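You operate a simulated robot arm through the tools that you are given. There is no shell and no other tool.

You run a simulated robot arm. Do the job below in one go: nothing can be reset, and whatever is moved stays where it is left.

JOB
Wipe the crumbs off with a damp cloth, then slide the tray to where they lay.
Fine: spray the red cloth with the cleaner can and cap the can before wiping; put the cloth back on the white box. What is to be rubbed or washed off counts as gone when no trace of it is left.

Only the result counts: the job must be done as asked and must still hold three seconds after the hand-in. Knocking over, shifting, dropping, spilling or breaking anything else fails it. Lids that push on must go on centred and level and be pressed home; caps that screw on are set level and turned clockwise until they are tight. Flat cloth is picked up by pressing the open fingertips on it (5 to 10 N) and closing them slowly along it; thin cloth reads only 2 to 8 mm in the jaws.

ROBOT AND FRAMES
A 6-joint arm with a two-finger parallel gripper, fixed in place. Base frame: the origin is at the foot of the arm, x ahead of it, y to its left, z up; the work surface is at about z = 950. Readings come in mm, degrees, newtons and seconds.
With the tool pointing down near the work surface it reaches from about 300 to 700 mm from the base axis. Its first joint turns from -166.0 to 166.0 degrees. Payload 4.1 kg.
The TCP is the grasp point between the finger pads, 23 mm short of the fingertips. In the tool frame z runs along the fingers and y along their closing line. The gripper opens to 94 mm. The fingers are 38 mm wide and 10 mm thick; the gripper's body (54 by 96 mm) begins 39 mm behind the TCP.
Orientation is that of the tool frame in the base frame, as a unit quaternion [x, y, z, w]. With the fingers straight down and closing along the base's y, the tool's x points along the base's -x, its y along +y and its z along -z.

CONTROLS
- The arm moves only by the tool send_rows. Its arguments are lists of equal length, an entry for each row: "dp": the shift along the tool's x, y, z in units of 500 mm (1.0 is 500 mm), a list of three; "turn": the turn, a rotation vector about the tool's x, y, z in units of 120 degrees (1.0 is 120 degrees), a list of three; "jaw": the finger opening in mm, from 0 to 94. In form: {"dp": [[dx, dy, dz], ...], "turn": [[ax, ay, az], ...], "jaw": [jaw, ...]}. A call has 1 to 20 rows; each row is the pose to reach, as a shift and turn from the pose commanded when the call began, along the tool's axes at that moment. A call with a number of a shift or a turn outside -1 to 1 is refused whole. Rows are played at 5 a second. More than 50 mm and 8.6 degrees between two rows, or a gripper value outside its range, and nothing of the call is played. A pose out of reach is approached as far as the arm can. The call stops where the force on the tool passes 40 N (or 10 N more than at its start, if that is more) or the arm is blocked; 0.2 s more then pass. Each finger travels about 45 mm/s and halts on what it meets, pressing with about 21 N; the grip force reading is that of the motor and also rises with nothing between the fingers. The clock runs only during rows and for 0.2 s after the last one: add rows that repeat a pose to give the fingers time. It gives the time, the measured TCP pose, the force on the tool (base axes), the opening and the grip force at its end, in the units of the frame above (readings bear some noise), with the torque about the TCP (base axes, N m) and any sound that the robot's microphone picked up.
- Cameras (640 x 400 px; columns grow to the right, rows downward): "scene" is fixed at [220.7, 501.6, 1696.3]; the picture's right is [-0.97, -0.25, 0.00], its down [-0.22, 0.84, -0.49] and it looks along [0.12, -0.47, -0.87] (base axes); focal length 214 px, centre (320, 200). "wrist" rides on the gripper at [86, 16, -74] in the tool frame; the picture's right is [-0.18, 0.98, 0.00], its down [-0.58, -0.11, -0.81] and it looks along [-0.79, -0.15, 0.59] (tool axes); focal length 243 px, centre (320, 200). There is no depth. A picture from a camera that has moved, and an enlarged one, comes with that camera's place and axes in the base frame and with its lens.
- capture(camera): a new picture of that camera. No time passes.
- raise_lower(by): slides the trunk up (or, below 0, down) by that many mm; the arm rides with it, the base frame stays. It gives what a move gives, with no picture.
- inspect(camera, box): a new picture of the part [left, top, right, bottom] of that camera's present view, enlarged. No time passes.
- close_job(): hands the job in; it is judged then, once.

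Places have to be worked out from the pictures, the camera data and where the tool is seen. Open the gripper and draw the arm clear of the work before you hand the job in, unless the task says otherwise.

The tools are called after "Call:" by a JSON object that holds its "fn" and its "kwargs". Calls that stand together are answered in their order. send_rows: Moves the arm, as the interface text tells. Its arguments: {"type":"object","properties":{"dp":{"type":"array","items":{"type":"array","items":{"type":"number"}}},"turn":{"type":"array","items":{"type":"array","items":{"type":"number"}}},"jaw":{"type":"array","items":{"type":"number"}}},"required":["dp","turn","jaw"]} The other tools are called the same way: raise_lower (by) slides the trunk up or down; capture (camera) takes a picture; inspect (camera, box) takes an enlarged picture of a part of a camera's view; close_job () hands the job in.

At the start:

```text
time_s: 0.0
position: [310.5, -120.6, 1368.5]
orientation: [0.0, 1.0, 0.0, 0.001]
ft_force: [0.7, 0.7, 0.4]
wrist_torque: [0.0, -0.07, 0.02]
width: 94.0
finger_force: 0.2
trunk travel left (down, up): [-525.0, 65.0]
```

scene: 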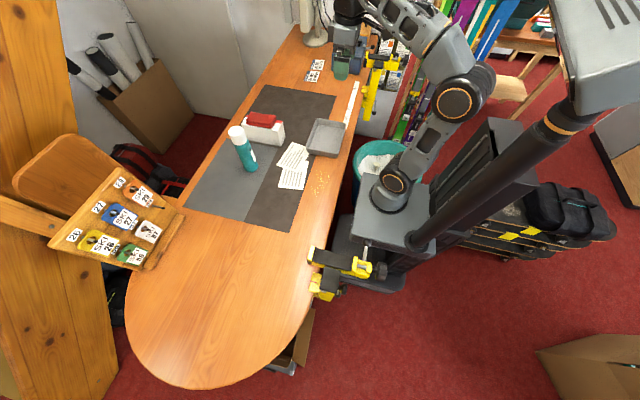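
wrist: 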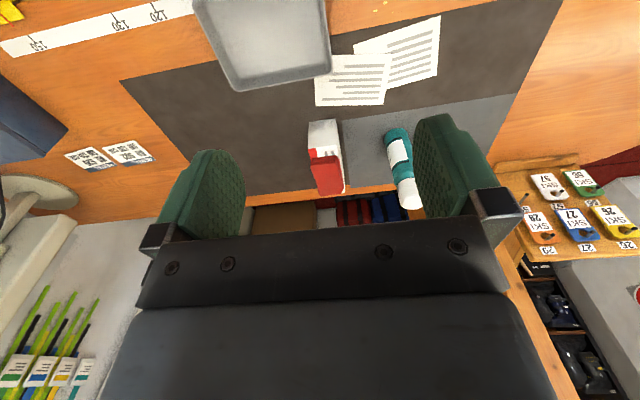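

I start by enlarging the parts of the scene that matter: the can, cloth, box, tray and crumbs.

Call:
{"fn": "inspect", "kwargs": {"camera": "scene", "box": [200, 70, 380, 240]}}

Call:
{"fn": "inspect", "kwargs": {"camera": "scene", "box": [220, 90, 300, 190]}}

Call:
{"fn": "inspect", "kwargs": {"camera": "scene", "box": [270, 110, 360, 200]}}

Call:
{"fn": "inspect", "kwargs": {"camera": "wrist", "box": [280, 0, 560, 220]}}

```text
2.35 times, centred on (290, 155) of scene
camera zoom: at [220.7, 501.6, 1696.3], right [-0.97, -0.25, 0.0], down [-0.22, 0.84, -0.49], along [0.12, -0.47, -0.87], focal length 505 px, centre (391, 306)
```

zoom: 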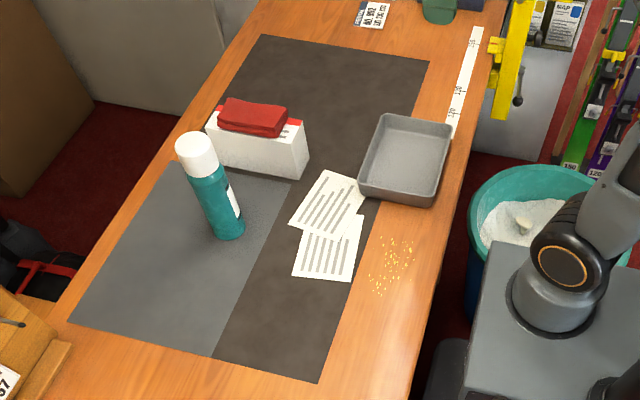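

```text
4.00 times, centred on (260, 140) of scene
camera zoom: at [220.7, 501.6, 1696.3], right [-0.97, -0.25, 0.0], down [-0.22, 0.84, -0.49], along [0.12, -0.47, -0.87], focal length 858 px, centre (560, 440)
```

zoom: 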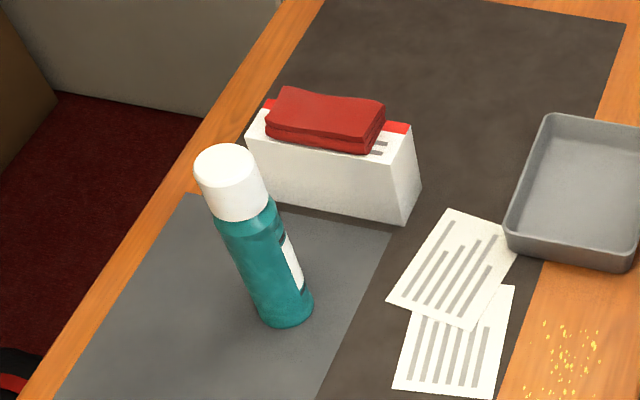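

```text
4.44 times, centred on (315, 155) of scene
camera zoom: at [220.7, 501.6, 1696.3], right [-0.97, -0.25, 0.0], down [-0.22, 0.84, -0.49], along [0.12, -0.47, -0.87], focal length 953 px, centre (342, 400)
```

zoom: 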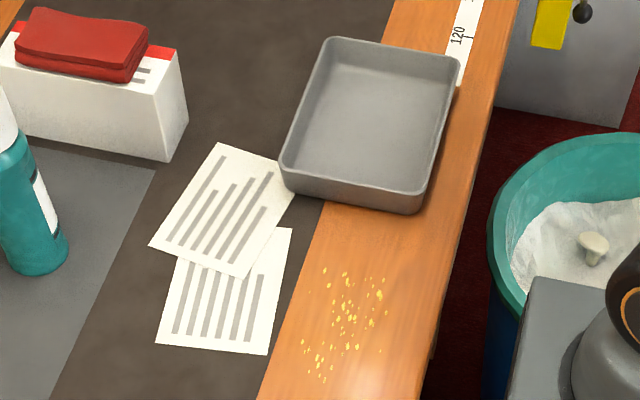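

```text
1.82 times, centred on (420, 110) of wrist
camera zoom: at [223.7, -104.5, 1442.4], right [0.18, 0.98, 0.0], down [0.58, -0.11, 0.81], along [0.79, -0.15, -0.59], focal length 441 px, centre (138, 364)
```

zoom: 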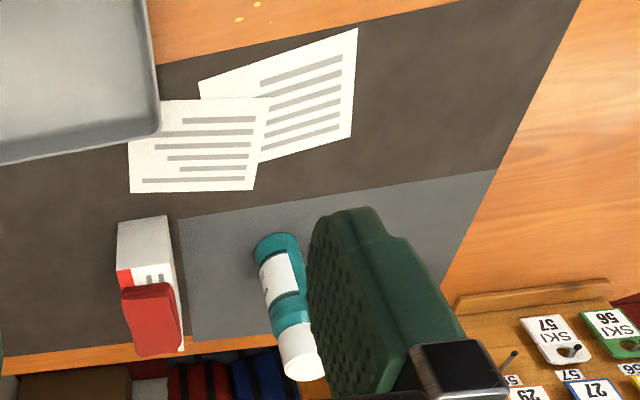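

The pictures place the can near (655, 11) with its top at about z = 1150, and the cloth near (655, -172) on a box about 90 mm high. The crumbs are around (343, 18) and the tray around (372, -217). I move the wrist camera forward for a close look at the can's cap.

Call:
{"fn": "send_rows", "kwargs": {"dp": [[-0.0486, 0.0402, 0.0314], [-0.0973, 0.0803, 0.0628], [-0.1459, 0.1205, 0.0941], [-0.1945, 0.1606, 0.1255], [-0.2431, 0.2008, 0.1569], [-0.2918, 0.2409, 0.1883], [-0.3404, 0.2811, 0.2196], [-0.389, 0.3212, 0.251], [-0.389, 0.3212, 0.251]], "turn": [[0, 0, 0], [0, 0, 0], [0, 0, 0], [0, 0, 0], [0, 0, 0], [0, 0, 0], [0, 0, 0], [0, 0, 0], [0, 0, 0]], "jaw": [94, 94, 94, 94, 94, 94, 94, 94, 94]}}

Call:
{"fn": "capture", "kwargs": {"camera": "wrist"}}

Call:
{"fn": "capture", "kwargs": {"camera": "scene"}}

```text
time_s: 2.0
position: [505.0, 39.8, 1243.8]
orientation: [0.001, 1.0, 0.0, 0.0]
ft_force: [-0.3, -0.8, 0.3]
wrist_torque: [-0.02, 0.07, -0.02]
width: 93.9
finger_force: 0.1
trunk travel left (down, up): [-525.0, 65.0]
```

```text
taken
camera wrist: at [418.1, 57.0, 1317.2], right [0.18, 0.98, 0.0], down [0.58, -0.11, 0.81], along [0.79, -0.15, -0.59], focal length 243 px, centre (320, 200)
```

wrist: 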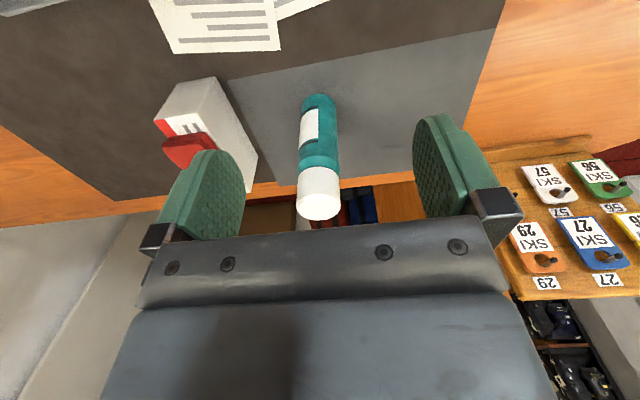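

```text
taken
```

scene: 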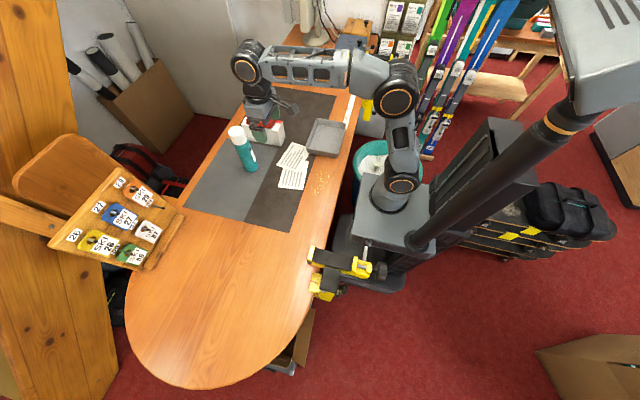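

The wrist view now shows the can clearly. I enlarge the can and cap, and the cloth, from here.

Call:
{"fn": "inspect", "kwargs": {"camera": "wrist", "box": [270, 80, 370, 230]}}

Call:
{"fn": "inspect", "kwargs": {"camera": "wrist", "box": [140, 60, 280, 200]}}

Call:
{"fn": "inspect", "kwargs": {"camera": "scene", "box": [220, 115, 270, 180]}}

```text
2.67 times, centred on (320, 155) of wrist
camera zoom: at [418.1, 57.0, 1317.2], right [0.18, 0.98, 0.0], down [0.58, -0.11, 0.81], along [0.79, -0.15, -0.59], focal length 647 px, centre (320, 320)
```

zoom: 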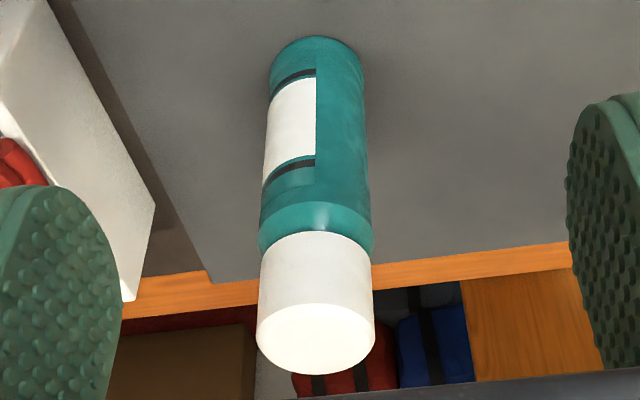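

```text
2.86 times, centred on (210, 130) of wrist
camera zoom: at [418.1, 57.0, 1317.2], right [0.18, 0.98, 0.0], down [0.58, -0.11, 0.81], along [0.79, -0.15, -0.59], focal length 693 px, centre (634, 400)
```

zoom: 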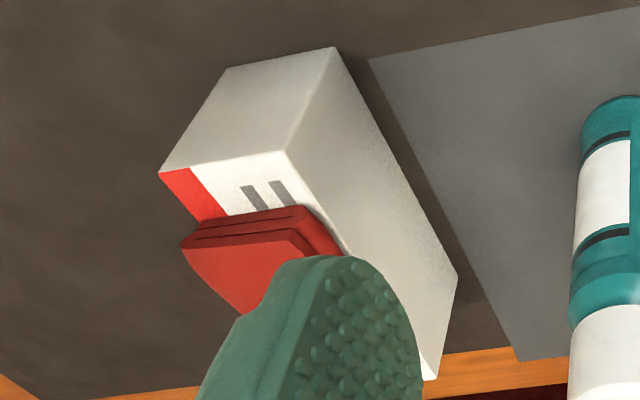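

```text
6.15 times, centred on (245, 148) of scene
camera zoom: at [220.7, 501.6, 1696.3], right [-0.97, -0.25, 0.0], down [-0.22, 0.84, -0.49], along [0.12, -0.47, -0.87], focal length 1320 px, centre (782, 523)
```

zoom: 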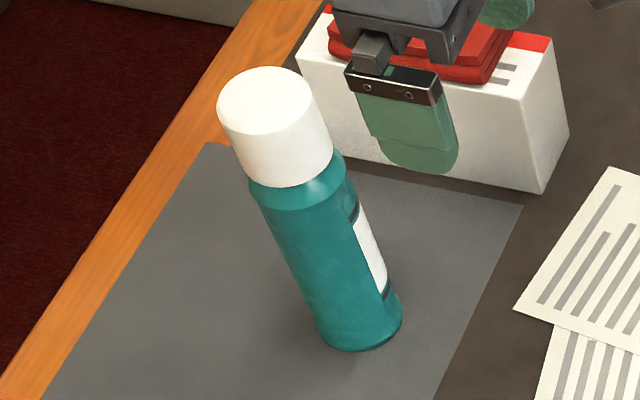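

The cap is a plain white cylinder about 54 mm across and 45 mm tall, centred at roughly (657, 10) with its top at z ≈ 1150. I move above it with the jaws open, staying clear of the top.

Call:
{"fn": "send_rows", "kwargs": {"dp": [[-0.06, -0.012, 0.0115], [-0.12, -0.024, 0.023], [-0.18, -0.036, 0.0345], [-0.24, -0.048, 0.046], [-0.304, -0.0606, 0.0576], [-0.304, -0.0606, 0.0576]], "turn": [[0, 0, 0], [0, 0, 0], [0, 0, 0], [0, 0, 0], [0, 0, 0], [0, 0, 0]], "jaw": [94, 94, 94, 94, 94, 94]}}

Call:
{"fn": "capture", "kwargs": {"camera": "wrist"}}

Call:
{"fn": "inspect", "kwargs": {"camera": "scene", "box": [210, 80, 310, 180]}}

```text
time_s: 3.4
position: [643.6, 8.0, 1208.4]
orientation: [0.001, 1.0, 0.0, -0.001]
ft_force: [0.1, -0.2, -0.2]
wrist_torque: [-0.01, 0.0, 0.01]
width: 93.9
finger_force: 0.1
out of reach, approached as far as the arm can: row 5, 6
trunk travel left (down, up): [-525.0, 65.0]
```

```text
taken
camera wrist: at [558.8, 25.0, 1281.2], right [0.18, 0.98, 0.0], down [0.58, -0.11, 0.81], along [0.79, -0.15, -0.59], focal length 243 px, centre (320, 200)
```

wrist: 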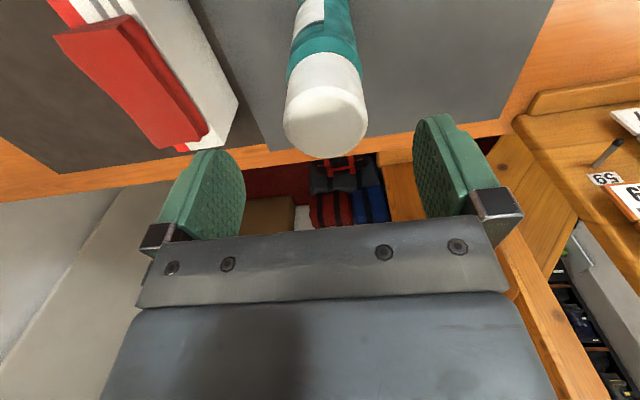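

```text
4.00 times, centred on (260, 130) of scene
camera zoom: at [220.7, 501.6, 1696.3], right [-0.97, -0.25, 0.0], down [-0.22, 0.84, -0.49], along [0.12, -0.47, -0.87], focal length 858 px, centre (560, 480)
```

zoom: 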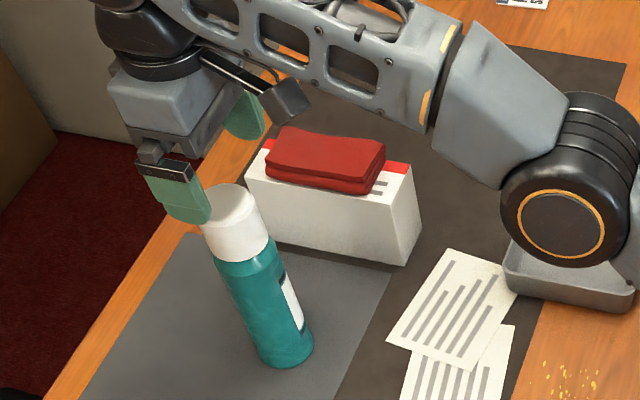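

At this height the arm stops at x = 643, and the can sits at x ≈ 655. I raise the trunk to gain forward reach up there.

Call:
{"fn": "raise_lower", "kwargs": {"by": 60}}

Call:
{"fn": "inspect", "kwargs": {"camera": "wrist", "box": [260, 0, 400, 180]}}

```text
time_s: 4.4
position: [644.8, 7.9, 1268.4]
orientation: [0.0, 1.0, 0.0, 0.0]
ft_force: [0.2, -0.4, 0.1]
wrist_torque: [-0.06, 0.0, 0.01]
width: 94.0
finger_force: 0.1
trunk travel left (down, up): [-585.0, 5.0]
```

```text
2.22 times, centred on (330, 90) of wrist
camera zoom: at [558.4, 25.1, 1341.6], right [0.18, 0.98, 0.0], down [0.58, -0.11, 0.81], along [0.79, -0.15, -0.59], focal length 539 px, centre (298, 444)
```

zoom: 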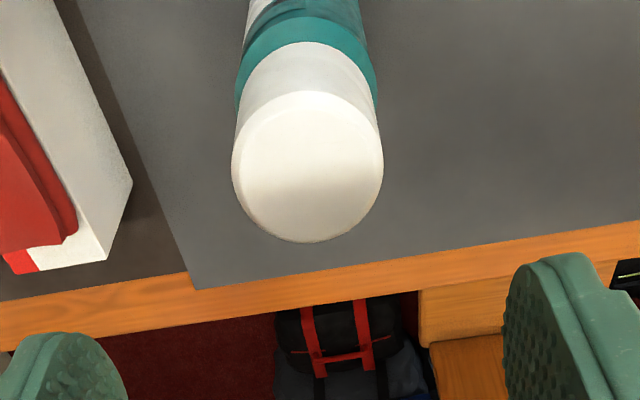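

From this view the cap centre works out to about (654.5, 11) with the top at z ≈ 1149. I descend to just above it and check that the arm can reach.

Call:
{"fn": "send_rows", "kwargs": {"dp": [[-0.002, 0.002, 0.045], [-0.009, 0.004, 0.09], [-0.0192, 0.006, 0.1368], [-0.0192, 0.006, 0.1368]], "turn": [[0, 0, 0], [0, 0, 0], [0, 0, 0], [0, 0, 0]], "jaw": [94, 94, 94, 94]}}

Call:
{"fn": "capture", "kwargs": {"camera": "wrist"}}

Call:
{"fn": "inspect", "kwargs": {"camera": "scene", "box": [210, 80, 310, 180]}}

```text
time_s: 5.4
position: [655.4, 10.6, 1200.0]
orientation: [0.0, 1.0, 0.0, 0.001]
ft_force: [0.1, 0.6, -0.1]
wrist_torque: [-0.03, -0.01, 0.0]
width: 94.0
finger_force: 0.1
trunk travel left (down, up): [-585.0, 5.0]
```

```text
taken
camera wrist: at [568.1, 28.2, 1273.1], right [0.18, 0.98, 0.0], down [0.58, -0.11, 0.81], along [0.79, -0.15, -0.59], focal length 243 px, centre (320, 200)
```

wrist: 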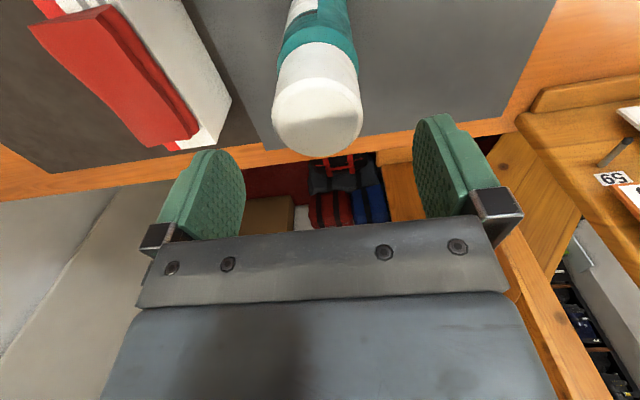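

```text
4.00 times, centred on (260, 130) of scene
camera zoom: at [220.7, 501.6, 1696.3], right [-0.97, -0.25, 0.0], down [-0.22, 0.84, -0.49], along [0.12, -0.47, -0.87], focal length 858 px, centre (560, 480)
```

zoom: 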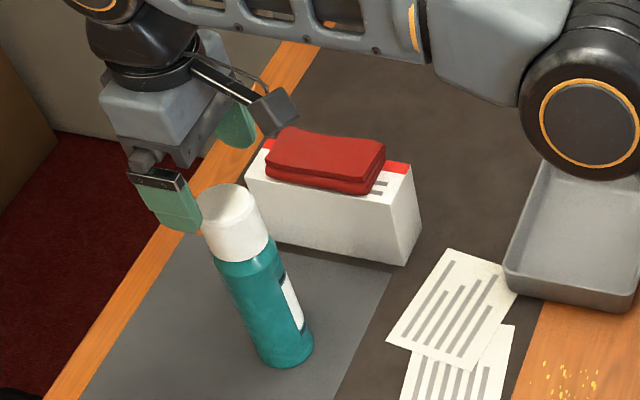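

The reach holds here at (655.4, 10.6, 1200), and the cap is centred between the fingers. I lower to z ≈ 1130 around the cap and close slowly.

Call:
{"fn": "send_rows", "kwargs": {"dp": [[0.001, 0, 0.05], [0.002, 0, 0.1], [0.002, 0, 0.14], [0.002, 0, 0.14]], "turn": [[0, 0, 0], [0, 0, 0], [0, 0, 0], [0, 0, 0]], "jaw": [94, 94, 94, 94]}}

Call:
{"fn": "capture", "kwargs": {"camera": "wrist"}}

```text
time_s: 6.4
position: [653.8, 11.1, 1130.5]
orientation: [0.0, 1.0, 0.0, 0.0]
ft_force: [-0.9, -0.3, 0.2]
wrist_torque: [0.0, 0.0, -0.04]
width: 94.2
finger_force: 0.0
trunk travel left (down, up): [-585.0, 5.0]
```

```text
taken
camera wrist: at [567.1, 28.6, 1203.3], right [0.18, 0.98, 0.0], down [0.58, -0.11, 0.81], along [0.79, -0.15, -0.59], focal length 243 px, centre (320, 200)
```

wrist: 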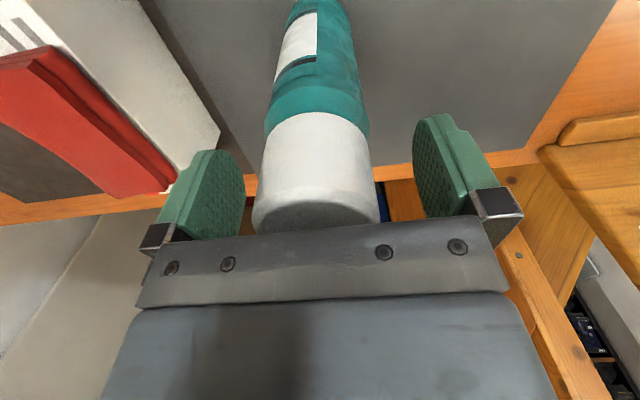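

The cap sits between the pads with even clearance. I close slowly onto it.

Call:
{"fn": "send_rows", "kwargs": {"dp": [[0, 0, 0], [0, 0, 0], [0, 0, 0], [0, 0, 0], [0, 0, 0], [0, 0, 0], [0, 0, 0]], "turn": [[0, 0, 0], [0, 0, 0], [0, 0, 0], [0, 0, 0], [0, 0, 0], [0, 0, 0], [0, 0, 0]], "jaw": [80, 68, 60, 55, 50, 45, 45]}}

Call:
{"fn": "capture", "kwargs": {"camera": "wrist"}}

```text
time_s: 8.0
position: [653.8, 12.5, 1129.9]
orientation: [-0.001, 1.0, 0.0, -0.001]
ft_force: [0.3, -1.1, -0.1]
wrist_torque: [-0.05, 0.01, 0.02]
width: 52.1
finger_force: 20.7
trunk travel left (down, up): [-585.0, 5.0]
heard: snap
```

```text
taken
camera wrist: at [567.1, 28.4, 1203.6], right [0.18, 0.98, 0.0], down [0.58, -0.11, 0.81], along [0.79, -0.15, -0.59], focal length 243 px, centre (320, 200)
```

wrist: 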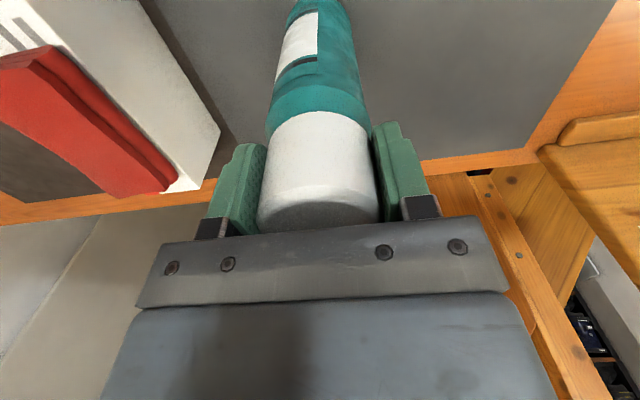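

The jaws hold the cap at 52.1 mm and I heard a snap, so the cap may have come loose. I lift slowly by 8 mm and watch the force.

Call:
{"fn": "send_rows", "kwargs": {"dp": [[0, 0, -0.004], [0, 0, -0.008], [0, 0, -0.012], [0, 0, -0.016], [0, 0, -0.016]], "turn": [[0, 0, 0], [0, 0, 0], [0, 0, 0], [0, 0, 0], [0, 0, 0]], "jaw": [45, 45, 45, 45, 45]}}

Call:
{"fn": "capture", "kwargs": {"camera": "wrist"}}

Call:
{"fn": "inspect", "kwargs": {"camera": "scene", "box": [210, 100, 290, 180]}}

```text
time_s: 9.2
position: [654.3, 10.9, 1138.4]
orientation: [0.001, 1.0, 0.0, 0.0]
ft_force: [-0.1, -0.6, 0.9]
wrist_torque: [-0.01, -0.03, -0.02]
width: 52.3
finger_force: 20.6
trunk travel left (down, up): [-585.0, 5.0]
```

```text
taken
camera wrist: at [566.9, 28.0, 1211.5], right [0.18, 0.98, 0.0], down [0.58, -0.11, 0.81], along [0.79, -0.15, -0.59], focal length 243 px, centre (320, 200)
```

wrist: 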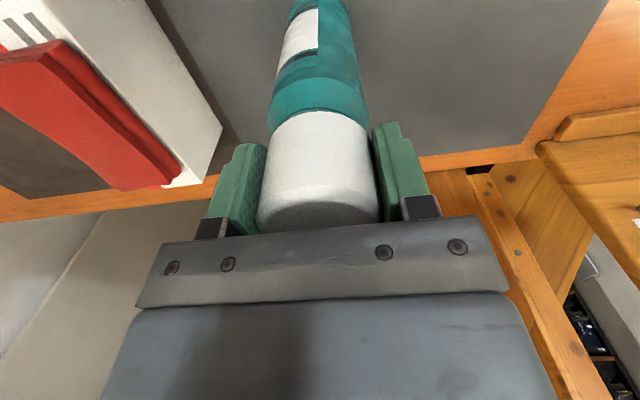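

```text
5.00 times, centred on (250, 140) of scene
camera zoom: at [220.7, 501.6, 1696.3], right [-0.97, -0.25, 0.0], down [-0.22, 0.84, -0.49], along [0.12, -0.47, -0.87], focal length 1072 px, centre (670, 500)
```

zoom: 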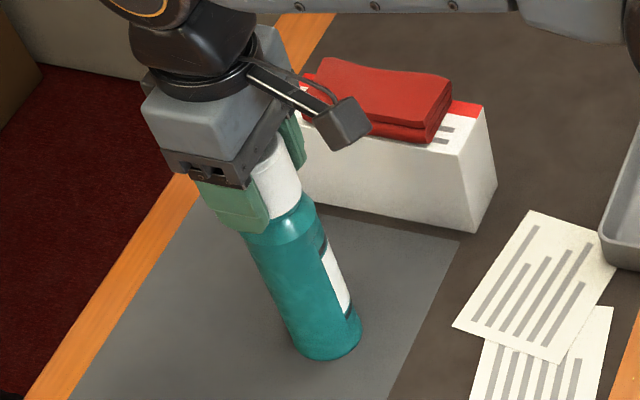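

The pull force stays near zero and the can drops away from the camera in the wrist view, so the cap is coming off freely. I continue straight up to clear the nozzle.

Call:
{"fn": "send_rows", "kwargs": {"dp": [[0, 0, -0.02], [0, 0, -0.04], [0, 0, -0.06], [0, 0, -0.08], [0, 0, -0.1], [0, 0, -0.12], [0, 0, -0.12]], "turn": [[0, 0, 0], [0, 0, 0], [0, 0, 0], [0, 0, 0], [0, 0, 0], [0, 0, 0], [0, 0, 0]], "jaw": [45, 45, 45, 45, 45, 45, 45]}}

Call:
{"fn": "capture", "kwargs": {"camera": "wrist"}}

Call:
{"fn": "inspect", "kwargs": {"camera": "scene", "box": [210, 100, 290, 180]}}

```text
time_s: 10.8
position: [652.7, 10.3, 1198.6]
orientation: [-0.001, 1.0, 0.001, 0.0]
ft_force: [0.1, -0.3, -0.7]
wrist_torque: [-0.03, 0.0, -0.02]
width: 52.2
finger_force: 20.7
trunk travel left (down, up): [-585.0, 5.0]
```

```text
taken
camera wrist: at [566.7, 27.5, 1271.2], right [0.18, 0.98, 0.0], down [0.58, -0.11, 0.81], along [0.79, -0.15, -0.59], focal length 243 px, centre (320, 200)
```

wrist: 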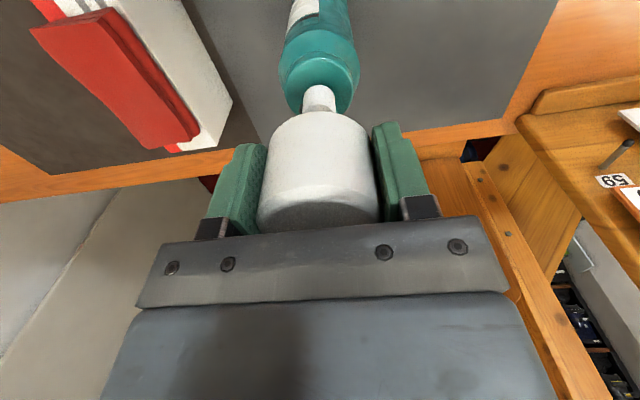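

```text
5.00 times, centred on (250, 140) of scene
camera zoom: at [220.7, 501.6, 1696.3], right [-0.97, -0.25, 0.0], down [-0.22, 0.84, -0.49], along [0.12, -0.47, -0.87], focal length 1072 px, centre (670, 500)
```

zoom: 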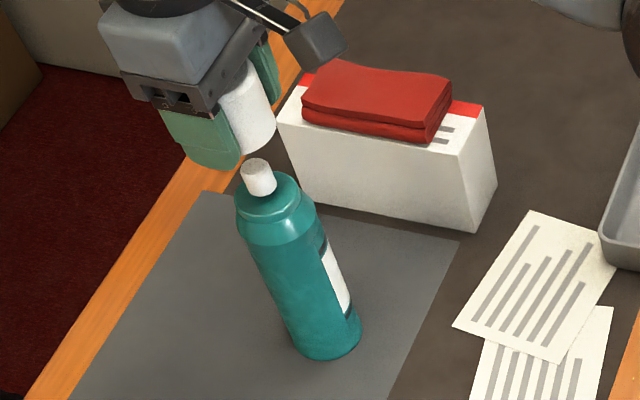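

The cap is off and shows a small white nozzle. I carry the cap to a free patch of mat near (520, 150), well clear of the papers.

Call:
{"fn": "send_rows", "kwargs": {"dp": [[0.0532, 0.056, 0], [0.1064, 0.112, 0], [0.1596, 0.168, 0], [0.2128, 0.224, 0], [0.266, 0.28, 0], [0.266, 0.28, 0.07], [0.266, 0.28, 0.14], [0.266, 0.28, 0.21], [0.266, 0.28, 0.28], [0.266, 0.28, 0.35], [0.266, 0.28, 0.41], [0.266, 0.28, 0.41]], "turn": [[0, 0, 0], [0, 0, 0], [0, 0, 0], [0, 0, 0], [0, 0, 0], [0, 0, 0], [0, 0, 0], [0, 0, 0], [0, 0, 0], [0, 0, 0], [0, 0, 0], [0, 0, 0]], "jaw": [45, 45, 45, 45, 45, 45, 45, 45, 45, 45, 45, 45]}}

Call:
{"fn": "capture", "kwargs": {"camera": "wrist"}}

Call:
{"fn": "capture", "kwargs": {"camera": "scene"}}

```text
time_s: 13.4
position: [519.9, 151.4, 992.4]
orientation: [0.0, 1.0, 0.0, 0.0]
ft_force: [-1.1, 0.2, -0.5]
wrist_torque: [0.0, 0.0, 0.0]
width: 52.3
finger_force: 20.8
trunk travel left (down, up): [-585.0, 5.0]
```

```text
taken
camera wrist: at [434.1, 168.7, 1065.7], right [0.18, 0.98, 0.0], down [0.58, -0.11, 0.81], along [0.79, -0.15, -0.59], focal length 243 px, centre (320, 200)
```

wrist: 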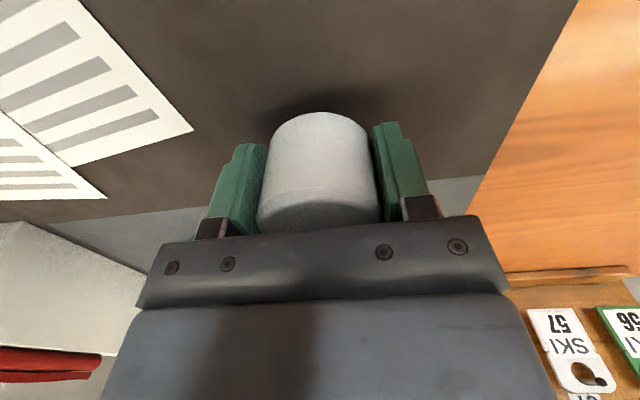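

```text
taken
```

scene: 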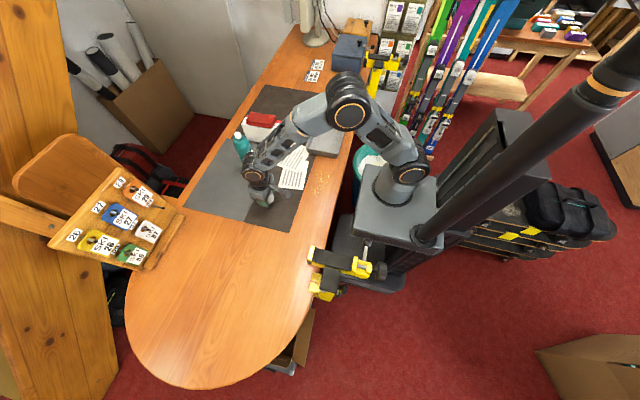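

Nothing is around this spot, and the cap is level just above the mat. I lower in 2 mm steps until I feel contact.

Call:
{"fn": "send_rows", "kwargs": {"dp": [[0, 0, 0.008], [0, 0, 0.016], [0, 0, 0.022], [0, 0, 0.026], [0, 0, 0.03], [0, 0, 0.03]], "turn": [[0, 0, 0], [0, 0, 0], [0, 0, 0], [0, 0, 0], [0, 0, 0], [0, 0, 0]], "jaw": [45, 45, 45, 45, 45, 45]}}

```text
time_s: 14.8
position: [519.9, 152.1, 977.1]
orientation: [0.0, 1.0, -0.001, 0.0]
ft_force: [-0.1, 0.5, -0.3]
wrist_torque: [-0.02, 0.01, 0.0]
width: 52.0
finger_force: 21.2
trunk travel left (down, up): [-585.0, 5.0]
```

No contact yet at z = 977. I go on in 1 mm steps.

Call:
{"fn": "send_rows", "kwargs": {"dp": [[0, 0, 0.002], [0, 0, 0.004], [0, 0, 0.006], [0, 0, 0.006]], "turn": [[0, 0, 0], [0, 0, 0], [0, 0, 0], [0, 0, 0]], "jaw": [45, 45, 45, 45]}}

Call:
{"fn": "capture", "kwargs": {"camera": "wrist"}}

```text
time_s: 15.8
position: [520.3, 152.3, 974.3]
orientation: [0.0, 1.0, 0.001, -0.001]
ft_force: [0.3, 0.2, -0.7]
wrist_torque: [0.01, -0.03, 0.0]
width: 52.0
finger_force: 20.6
trunk travel left (down, up): [-585.0, 5.0]
```

```text
taken
camera wrist: at [434.1, 168.3, 1047.9], right [0.18, 0.98, 0.0], down [0.58, -0.11, 0.81], along [0.79, -0.15, -0.59], focal length 243 px, centre (320, 200)
```

wrist: 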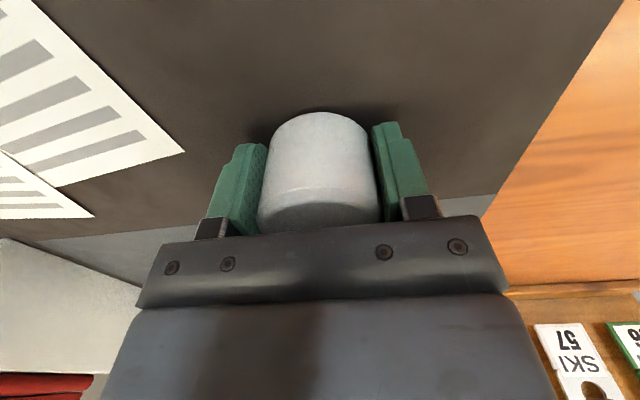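

Still no load at z = 974. I continue in half-millimetre steps.

Call:
{"fn": "send_rows", "kwargs": {"dp": [[0, 0, 0.001], [0, 0, 0.002], [0, 0, 0.003], [0, 0, 0.004], [0, 0, 0.004]], "turn": [[0, 0, 0], [0, 0, 0], [0, 0, 0], [0, 0, 0], [0, 0, 0]], "jaw": [45, 45, 45, 45, 45]}}

```text
time_s: 17.0
position: [519.5, 150.5, 973.6]
orientation: [0.0, 1.0, 0.0, 0.0]
ft_force: [0.1, 0.7, 1.4]
wrist_torque: [-0.01, 0.02, -0.01]
width: 52.2
finger_force: 21.4
trunk travel left (down, up): [-585.0, 5.0]
```

A slight load of 1.4 N shows. I press one more millimetre to confirm contact.

Call:
{"fn": "send_rows", "kwargs": {"dp": [[0, 0, 0.001], [0, 0, 0.002], [0, 0, 0.002]], "turn": [[0, 0, 0], [0, 0, 0], [0, 0, 0]], "jaw": [45, 45, 45]}}

```text
time_s: 17.8
position: [520.0, 151.1, 973.8]
orientation: [-0.001, 1.0, 0.0, 0.002]
ft_force: [-0.1, -1.3, 13.1]
wrist_torque: [-0.45, 0.29, -0.03]
width: 52.1
finger_force: 20.8
trunk travel left (down, up): [-585.0, 5.0]
```

Firm contact reads 13 N at z ≈ 973.5. I ease up 0.6 mm and open the jaws to release the cap, then check it before lifting off.

Call:
{"fn": "send_rows", "kwargs": {"dp": [[0, 0, -0.0012], [0, 0, -0.0012], [0, 0, -0.0012], [0, 0, -0.0012], [0, 0, -0.0012], [0, 0, -0.0012], [0, 0, -0.0012]], "turn": [[0, 0, 0], [0, 0, 0], [0, 0, 0], [0, 0, 0], [0, 0, 0], [0, 0, 0], [0, 0, 0]], "jaw": [45, 53, 58, 65, 75, 85, 85]}}

Call:
{"fn": "capture", "kwargs": {"camera": "wrist"}}

```text
time_s: 19.4
position: [519.2, 151.2, 973.2]
orientation: [0.001, 1.0, 0.0, 0.002]
ft_force: [-0.7, 2.3, 15.9]
wrist_torque: [-0.32, 0.29, -0.07]
width: 84.8
finger_force: 0.3
trunk travel left (down, up): [-585.0, 5.0]
```

```text
taken
camera wrist: at [433.2, 168.3, 1046.3], right [0.18, 0.98, 0.0], down [0.58, -0.11, 0.81], along [0.79, -0.15, -0.59], focal length 243 px, centre (320, 200)
```

wrist: 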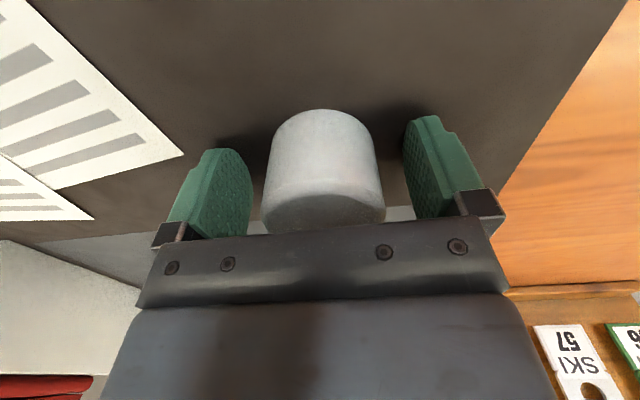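

The cap stands free on the mat and the remaining load is only the fingertips on the table. I lift straight up, then look back at the cap and nozzle.

Call:
{"fn": "send_rows", "kwargs": {"dp": [[0, 0, -0.02], [0, 0, -0.08], [0, 0, -0.16], [0, 0, -0.25], [0, 0, -0.34], [0, 0, -0.42], [0, 0, -0.42]], "turn": [[0, 0, 0], [0, 0, 0], [0, 0, 0], [0, 0, 0], [0, 0, 0], [0, 0, 0], [0, 0, 0]], "jaw": [90, 90, 90, 90, 90, 90, 90]}}

Call:
{"fn": "capture", "kwargs": {"camera": "wrist"}}

Call:
{"fn": "inspect", "kwargs": {"camera": "scene", "box": [200, 100, 320, 220]}}

```text
time_s: 21.0
position: [519.6, 150.6, 1183.1]
orientation: [0.0, 1.0, -0.001, 0.0]
ft_force: [-0.6, -0.2, 0.4]
wrist_torque: [0.02, -0.05, -0.01]
width: 90.0
finger_force: 0.1
trunk travel left (down, up): [-585.0, 5.0]
```

```text
taken
camera wrist: at [433.8, 167.4, 1255.9], right [0.18, 0.98, 0.0], down [0.58, -0.11, 0.81], along [0.79, -0.15, -0.59], focal length 243 px, centre (320, 200)
```

wrist: 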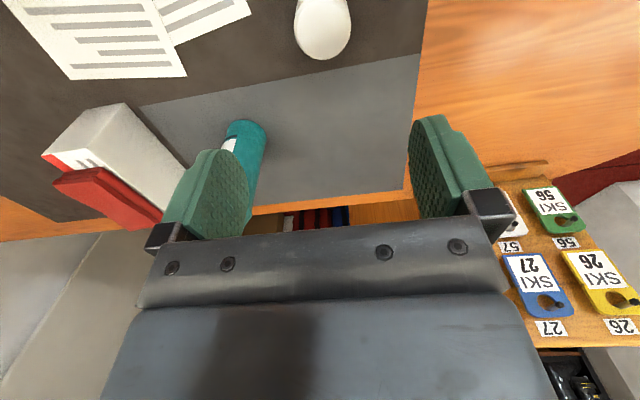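

```text
3.33 times, centred on (260, 160) of scene
camera zoom: at [220.7, 501.6, 1696.3], right [-0.97, -0.25, 0.0], down [-0.22, 0.84, -0.49], along [0.12, -0.47, -0.87], focal length 715 px, centre (520, 333)
```

zoom: 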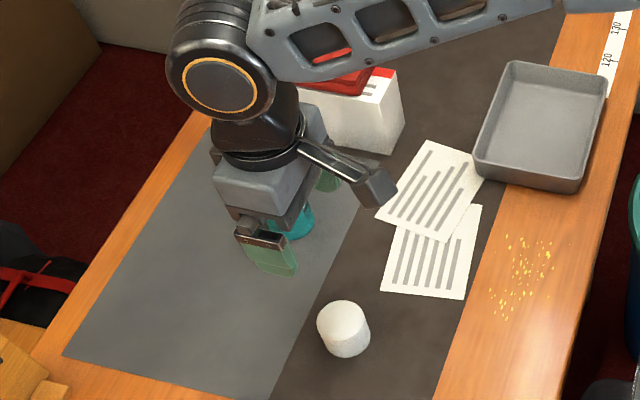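

The cap stands upright at about (520, 152). I move the wrist camera to see the nozzle close up and find which way it points.

Call:
{"fn": "send_rows", "kwargs": {"dp": [[-0.0226, -0.062, -0.002], [-0.0452, -0.124, -0.004], [-0.0678, -0.186, -0.006], [-0.0904, -0.248, -0.0068], [-0.0904, -0.248, -0.0068]], "turn": [[0, 0, 0], [0, 0, 0], [0, 0, 0], [0, 0, 0], [0, 0, 0]], "jaw": [90, 90, 90, 90, 90]}}

Call:
{"fn": "inspect", "kwargs": {"camera": "wrist", "box": [260, 80, 380, 240]}}

Call:
{"fn": "inspect", "kwargs": {"camera": "scene", "box": [220, 115, 260, 155]}}

```text
time_s: 22.2
position: [564.8, 25.6, 1186.3]
orientation: [0.0, 1.0, 0.0, 0.0]
ft_force: [-0.3, 0.1, 0.2]
wrist_torque: [0.01, -0.03, -0.01]
width: 90.0
finger_force: 0.0
trunk travel left (down, up): [-585.0, 5.0]
```

```text
2.50 times, centred on (320, 160) of wrist
camera zoom: at [478.6, 42.7, 1259.3], right [0.18, 0.98, 0.0], down [0.58, -0.11, 0.81], along [0.79, -0.15, -0.59], focal length 606 px, centre (320, 300)
```

zoom: 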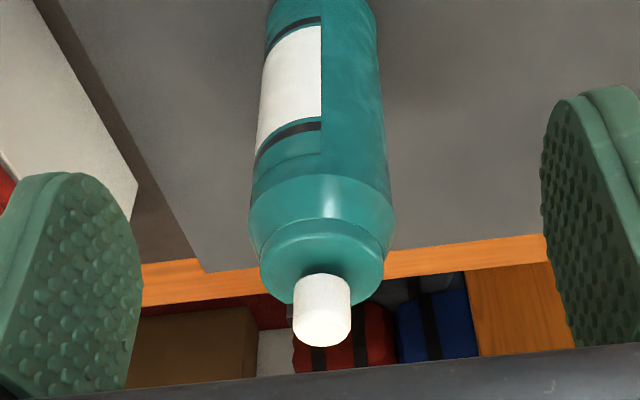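

```text
10.00 times, centred on (240, 135) of scene
camera zoom: at [220.7, 501.6, 1696.3], right [-0.97, -0.25, 0.0], down [-0.22, 0.84, -0.49], along [0.12, -0.47, -0.87], focal length 2145 px, centre (1120, 850)
```

zoom: 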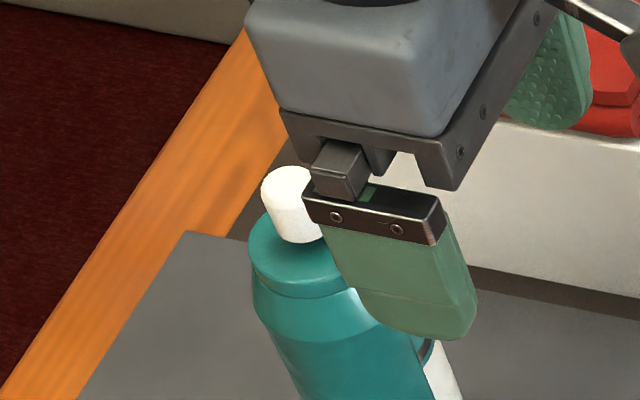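

No orifice is visible on the nozzle from the robot's side or from above on the +y side. I turn the wrist camera round to the -y side to see the other face of the nozzle.

Call:
{"fn": "send_rows", "kwargs": {"dp": [[-0.0125, -0.0151, 0], [-0.025, -0.0302, 0], [-0.0375, -0.0453, 0], [-0.05, -0.0603, 0], [-0.0625, -0.0754, 0], [-0.075, -0.0905, 0], [-0.0875, -0.1056, 0], [-0.1, -0.1207, 0], [-0.1125, -0.1358, 0], [-0.125, -0.1508, 0], [-0.1375, -0.1659, 0], [-0.15, -0.181, 0], [-0.15, -0.181, 0]], "turn": [[0, 0, -0.0625], [0, 0, -0.125], [0, 0, -0.1875], [0, 0, -0.25], [0, 0, -0.3125], [0, 0, -0.375], [0, 0, -0.4375], [0, 0, -0.5], [0, 0, -0.5625], [0, 0, -0.625], [0, 0, -0.6875], [0, 0, -0.75], [0, 0, -0.75]], "jaw": [90, 90, 90, 90, 90, 90, 90, 90, 90, 90, 90, 90, 90]}}

Call:
{"fn": "capture", "kwargs": {"camera": "wrist"}}

Call:
{"fn": "inspect", "kwargs": {"camera": "wrist", "box": [260, 80, 380, 240]}}

```text
time_s: 25.0
position: [640.6, -63.3, 1185.2]
orientation: [0.708, -0.706, 0.0, 0.0]
ft_force: [0.4, -0.4, -0.5]
wrist_torque: [0.0, 0.0, -0.01]
width: 90.1
finger_force: 0.0
trunk travel left (down, up): [-585.0, 5.0]
```

```text
taken
camera wrist: at [624.5, -149.2, 1259.4], right [-0.98, 0.18, 0.0], down [0.11, 0.58, 0.81], along [0.15, 0.79, -0.59], focal length 243 px, centre (320, 200)
```

wrist: 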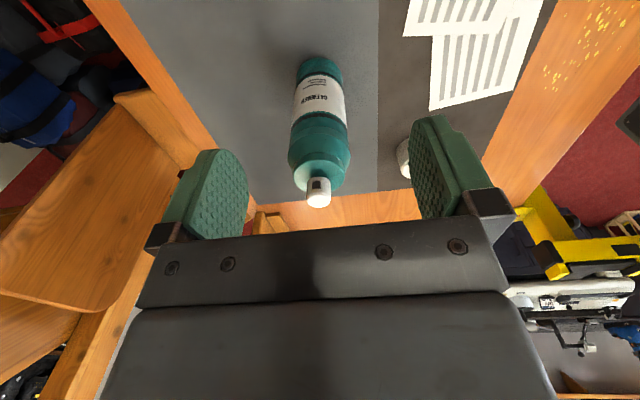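

```text
2.50 times, centred on (320, 160) of wrist
camera zoom: at [624.5, -149.2, 1259.4], right [-0.98, 0.18, 0.0], down [0.11, 0.58, 0.81], along [0.15, 0.79, -0.59], focal length 606 px, centre (320, 300)
```

zoom: 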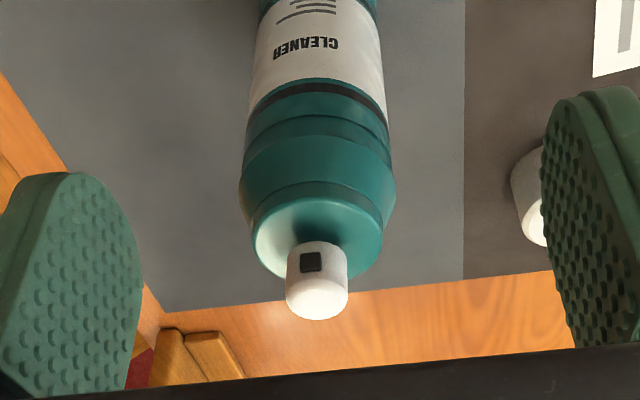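

The orifice faces straight along -y, right at the cloth on the box. So I can leave the can standing and press the nozzle from above. I turn the wrist back, close the jaws and move over the nozzle at about (655, 10.7).

Call:
{"fn": "send_rows", "kwargs": {"dp": [[-0.0123, -0.0024, -0.003], [-0.0247, -0.0048, -0.006], [-0.037, -0.0072, -0.009], [-0.0493, -0.0096, -0.012], [-0.0617, -0.012, -0.015], [-0.074, -0.0144, -0.018], [-0.0863, -0.0168, -0.02], [-0.0987, -0.0192, -0.02], [-0.111, -0.0216, -0.02], [-0.1233, -0.024, -0.02], [-0.1357, -0.0264, -0.02], [-0.148, -0.0288, -0.02], [-0.148, -0.0288, -0.02], [-0.148, -0.0288, -0.02]], "turn": [[0, 0, 0.0625], [0, 0, 0.125], [0, 0, 0.1875], [0, 0, 0.25], [0, 0, 0.3125], [0, 0, 0.375], [0, 0, 0.4375], [0, 0, 0.5], [0, 0, 0.5625], [0, 0, 0.625], [0, 0, 0.6875], [0, 0, 0.75], [0, 0, 0.75], [0, 0, 0.75]], "jaw": [80, 70, 60, 50, 40, 30, 20, 10, 0, 0, 0, 0, 0, 0]}}

Call:
{"fn": "capture", "kwargs": {"camera": "wrist"}}

Call:
{"fn": "inspect", "kwargs": {"camera": "scene", "box": [220, 95, 280, 155]}}

```text
time_s: 28.0
position: [655.1, 10.9, 1196.4]
orientation: [0.001, 1.0, 0.0, 0.0]
ft_force: [-0.5, -0.4, 0.2]
wrist_torque: [-0.02, -0.01, 0.02]
width: 0.0
finger_force: 21.4
trunk travel left (down, up): [-585.0, 5.0]
```

```text
taken
camera wrist: at [568.7, 27.5, 1269.5], right [0.19, 0.98, 0.0], down [0.58, -0.11, 0.81], along [0.79, -0.15, -0.59], focal length 243 px, centre (320, 200)
```

wrist: 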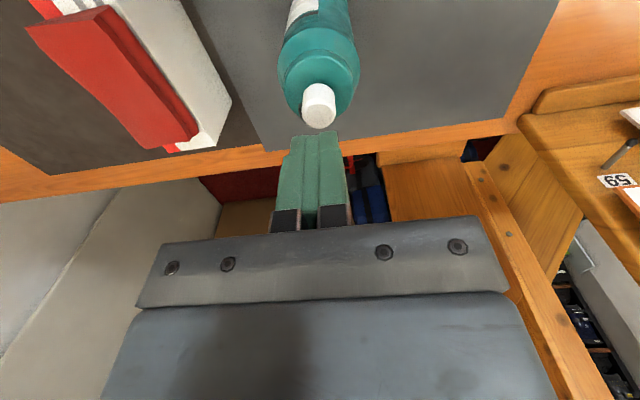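

```text
6.67 times, centred on (250, 125) of scene
camera zoom: at [220.7, 501.6, 1696.3], right [-0.97, -0.25, 0.0], down [-0.22, 0.84, -0.49], along [0.12, -0.47, -0.87], focal length 1430 px, centre (787, 700)
```

zoom: 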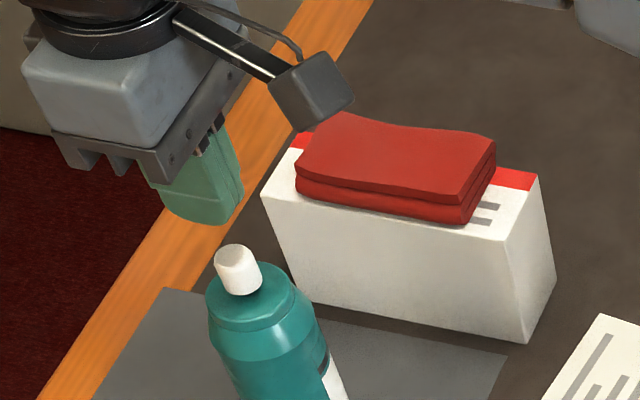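

The closed fingertips are above the nozzle. I lower to about 5 mm above it and check alignment.

Call:
{"fn": "send_rows", "kwargs": {"dp": [[0, 0, 0.02], [0, 0, 0.04], [0, 0, 0.055], [0, 0, 0.055]], "turn": [[0, 0, 0], [0, 0, 0], [0, 0, 0], [0, 0, 0]], "jaw": [0, 0, 0, 0]}}

Call:
{"fn": "inspect", "kwargs": {"camera": "wrist", "box": [240, 60, 400, 220]}}

Call:
{"fn": "inspect", "kwargs": {"camera": "scene", "box": [220, 110, 270, 150]}}

```text
time_s: 29.0
position: [655.6, 11.4, 1168.5]
orientation: [0.001, 1.0, 0.0, 0.0]
ft_force: [-0.7, -0.2, 0.1]
wrist_torque: [0.0, 0.01, 0.0]
width: 0.3
finger_force: 21.6
trunk travel left (down, up): [-585.0, 5.0]
```

```text
2.50 times, centred on (320, 140) of wrist
camera zoom: at [568.4, 27.6, 1242.2], right [0.18, 0.98, 0.0], down [0.58, -0.11, 0.81], along [0.79, -0.15, -0.59], focal length 606 px, centre (320, 350)
```

zoom: 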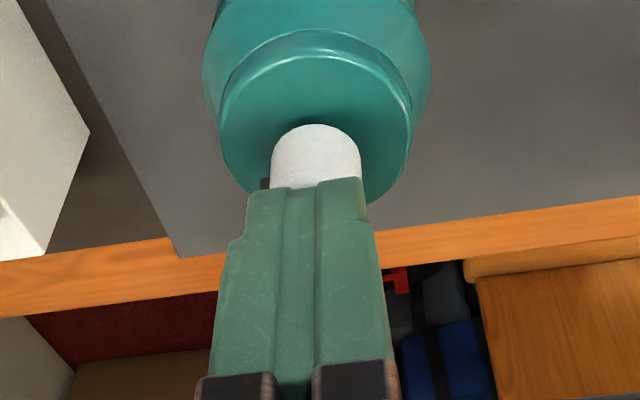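

```text
10.00 times, centred on (245, 130) of scene
camera zoom: at [220.7, 501.6, 1696.3], right [-0.97, -0.25, 0.0], down [-0.22, 0.84, -0.49], along [0.12, -0.47, -0.87], focal length 2145 px, centre (1070, 900)
```

zoom: 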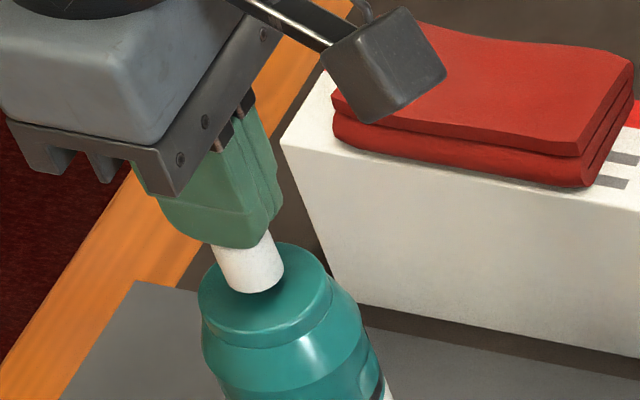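

The fingertips line up with the nozzle in both views. I press down in 1 mm steps.

Call:
{"fn": "send_rows", "kwargs": {"dp": [[0, 0, 0.002], [0, 0, 0.004], [0, 0, 0.006], [0, 0, 0.008], [0, 0, 0.01], [0, 0, 0.01]], "turn": [[0, 0, 0], [0, 0, 0], [0, 0, 0], [0, 0, 0], [0, 0, 0], [0, 0, 0]], "jaw": [0, 0, 0, 0, 0, 0]}}

```text
time_s: 30.4
position: [654.9, 11.5, 1165.0]
orientation: [0.0, 1.0, 0.0, 0.001]
ft_force: [0.7, 1.1, 1.4]
wrist_torque: [-0.02, -0.02, -0.01]
width: 0.0
finger_force: 21.1
trunk travel left (down, up): [-585.0, 5.0]
heard: click
```

A click with a light contact of 1.4 N: the tips are on the nozzle. I check the views before pressing further.

Call:
{"fn": "inspect", "kwargs": {"camera": "scene", "box": [220, 100, 300, 160]}}

Call:
{"fn": "inspect", "kwargs": {"camera": "wrist", "box": [240, 60, 400, 220]}}

```text
6.67 times, centred on (260, 130) of scene
camera zoom: at [220.7, 501.6, 1696.3], right [-0.97, -0.25, 0.0], down [-0.22, 0.84, -0.49], along [0.12, -0.47, -0.87], focal length 1430 px, centre (720, 667)
```

zoom: 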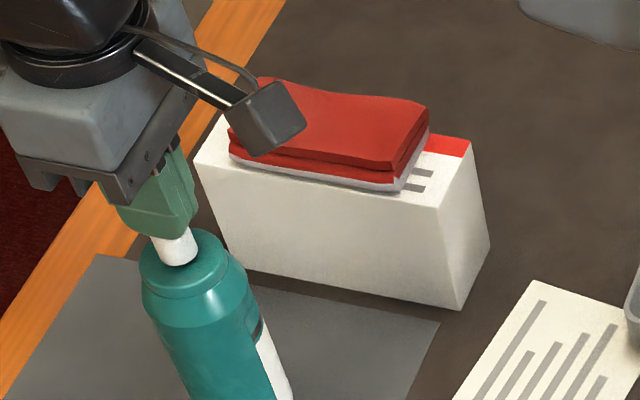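

```text
2.50 times, centred on (320, 140) of wrist
camera zoom: at [568.5, 27.3, 1237.0], right [0.18, 0.98, 0.0], down [0.58, -0.11, 0.81], along [0.79, -0.15, -0.59], focal length 606 px, centre (320, 350)
```

zoom: 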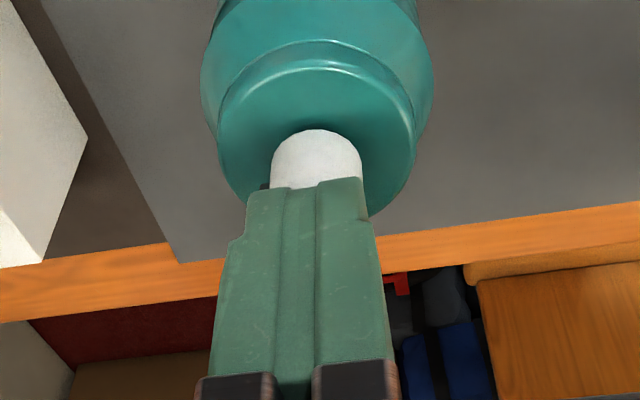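

The cloth looks different now, with a pale edge along its bottom. I zoom in on it.

Call:
{"fn": "inspect", "kwargs": {"camera": "scene", "box": [245, 105, 285, 140]}}

Call:
{"fn": "capture", "kwargs": {"camera": "scene"}}

Call:
{"fn": "capture", "kwargs": {"camera": "wrist"}}

```text
11.43 times, centred on (265, 122) of scene
camera zoom: at [220.7, 501.6, 1696.3], right [-0.97, -0.25, 0.0], down [-0.22, 0.84, -0.49], along [0.12, -0.47, -0.87], focal length 2451 px, centre (949, 1086)
```

zoom: 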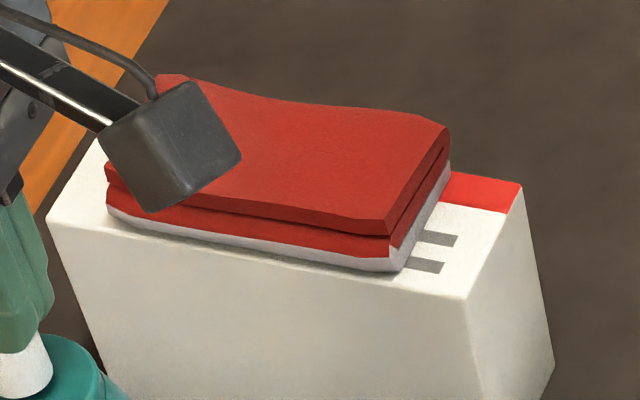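

```text
taken
```

scene: 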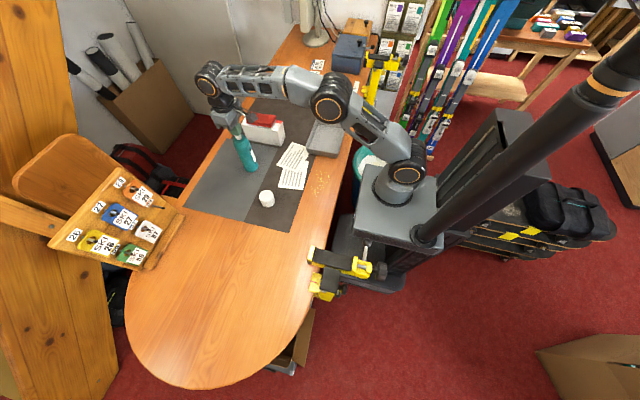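

```text
taken
camera wrist: at [568.5, 27.3, 1237.0], right [0.18, 0.98, 0.0], down [0.58, -0.11, 0.81], along [0.79, -0.15, -0.59], focal length 243 px, centre (320, 200)
```

wrist: 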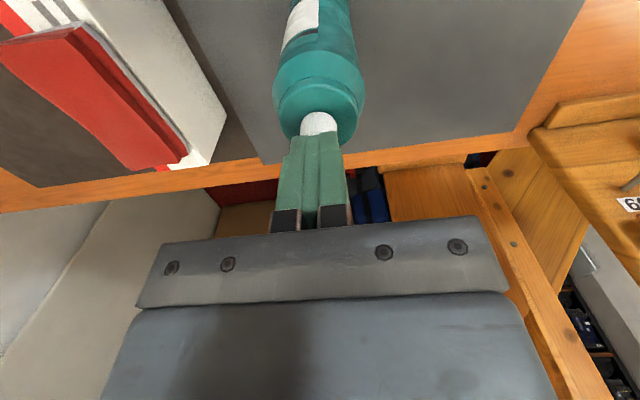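

The cloth's underside edge has turned pale, so the spray reached it. I hold the nozzle in this position one second longer and see whether anything changes.

Call:
{"fn": "send_rows", "kwargs": {"dp": [[0, 0, 0.001], [0, 0, 0.002], [0, 0, 0.002], [0, 0, 0.002], [0, 0, 0.002]], "turn": [[0, 0, 0], [0, 0, 0], [0, 0, 0], [0, 0, 0], [0, 0, 0]], "jaw": [0, 0, 0, 0, 0]}}

Call:
{"fn": "inspect", "kwargs": {"camera": "scene", "box": [230, 100, 290, 150]}}

```text
time_s: 31.6
position: [654.4, 9.4, 1161.7]
orientation: [0.001, 1.0, 0.0, 0.0]
ft_force: [2.0, 0.1, 2.1]
wrist_torque: [-0.01, -0.01, 0.01]
width: 0.0
finger_force: 20.7
trunk travel left (down, up): [-585.0, 5.0]
```

```text
8.00 times, centred on (260, 125) of scene
camera zoom: at [220.7, 501.6, 1696.3], right [-0.97, -0.25, 0.0], down [-0.22, 0.84, -0.49], along [0.12, -0.47, -0.87], focal length 1716 px, centre (800, 800)
```

zoom: 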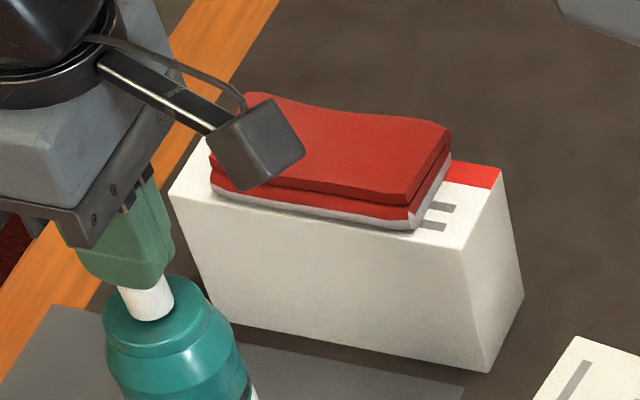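

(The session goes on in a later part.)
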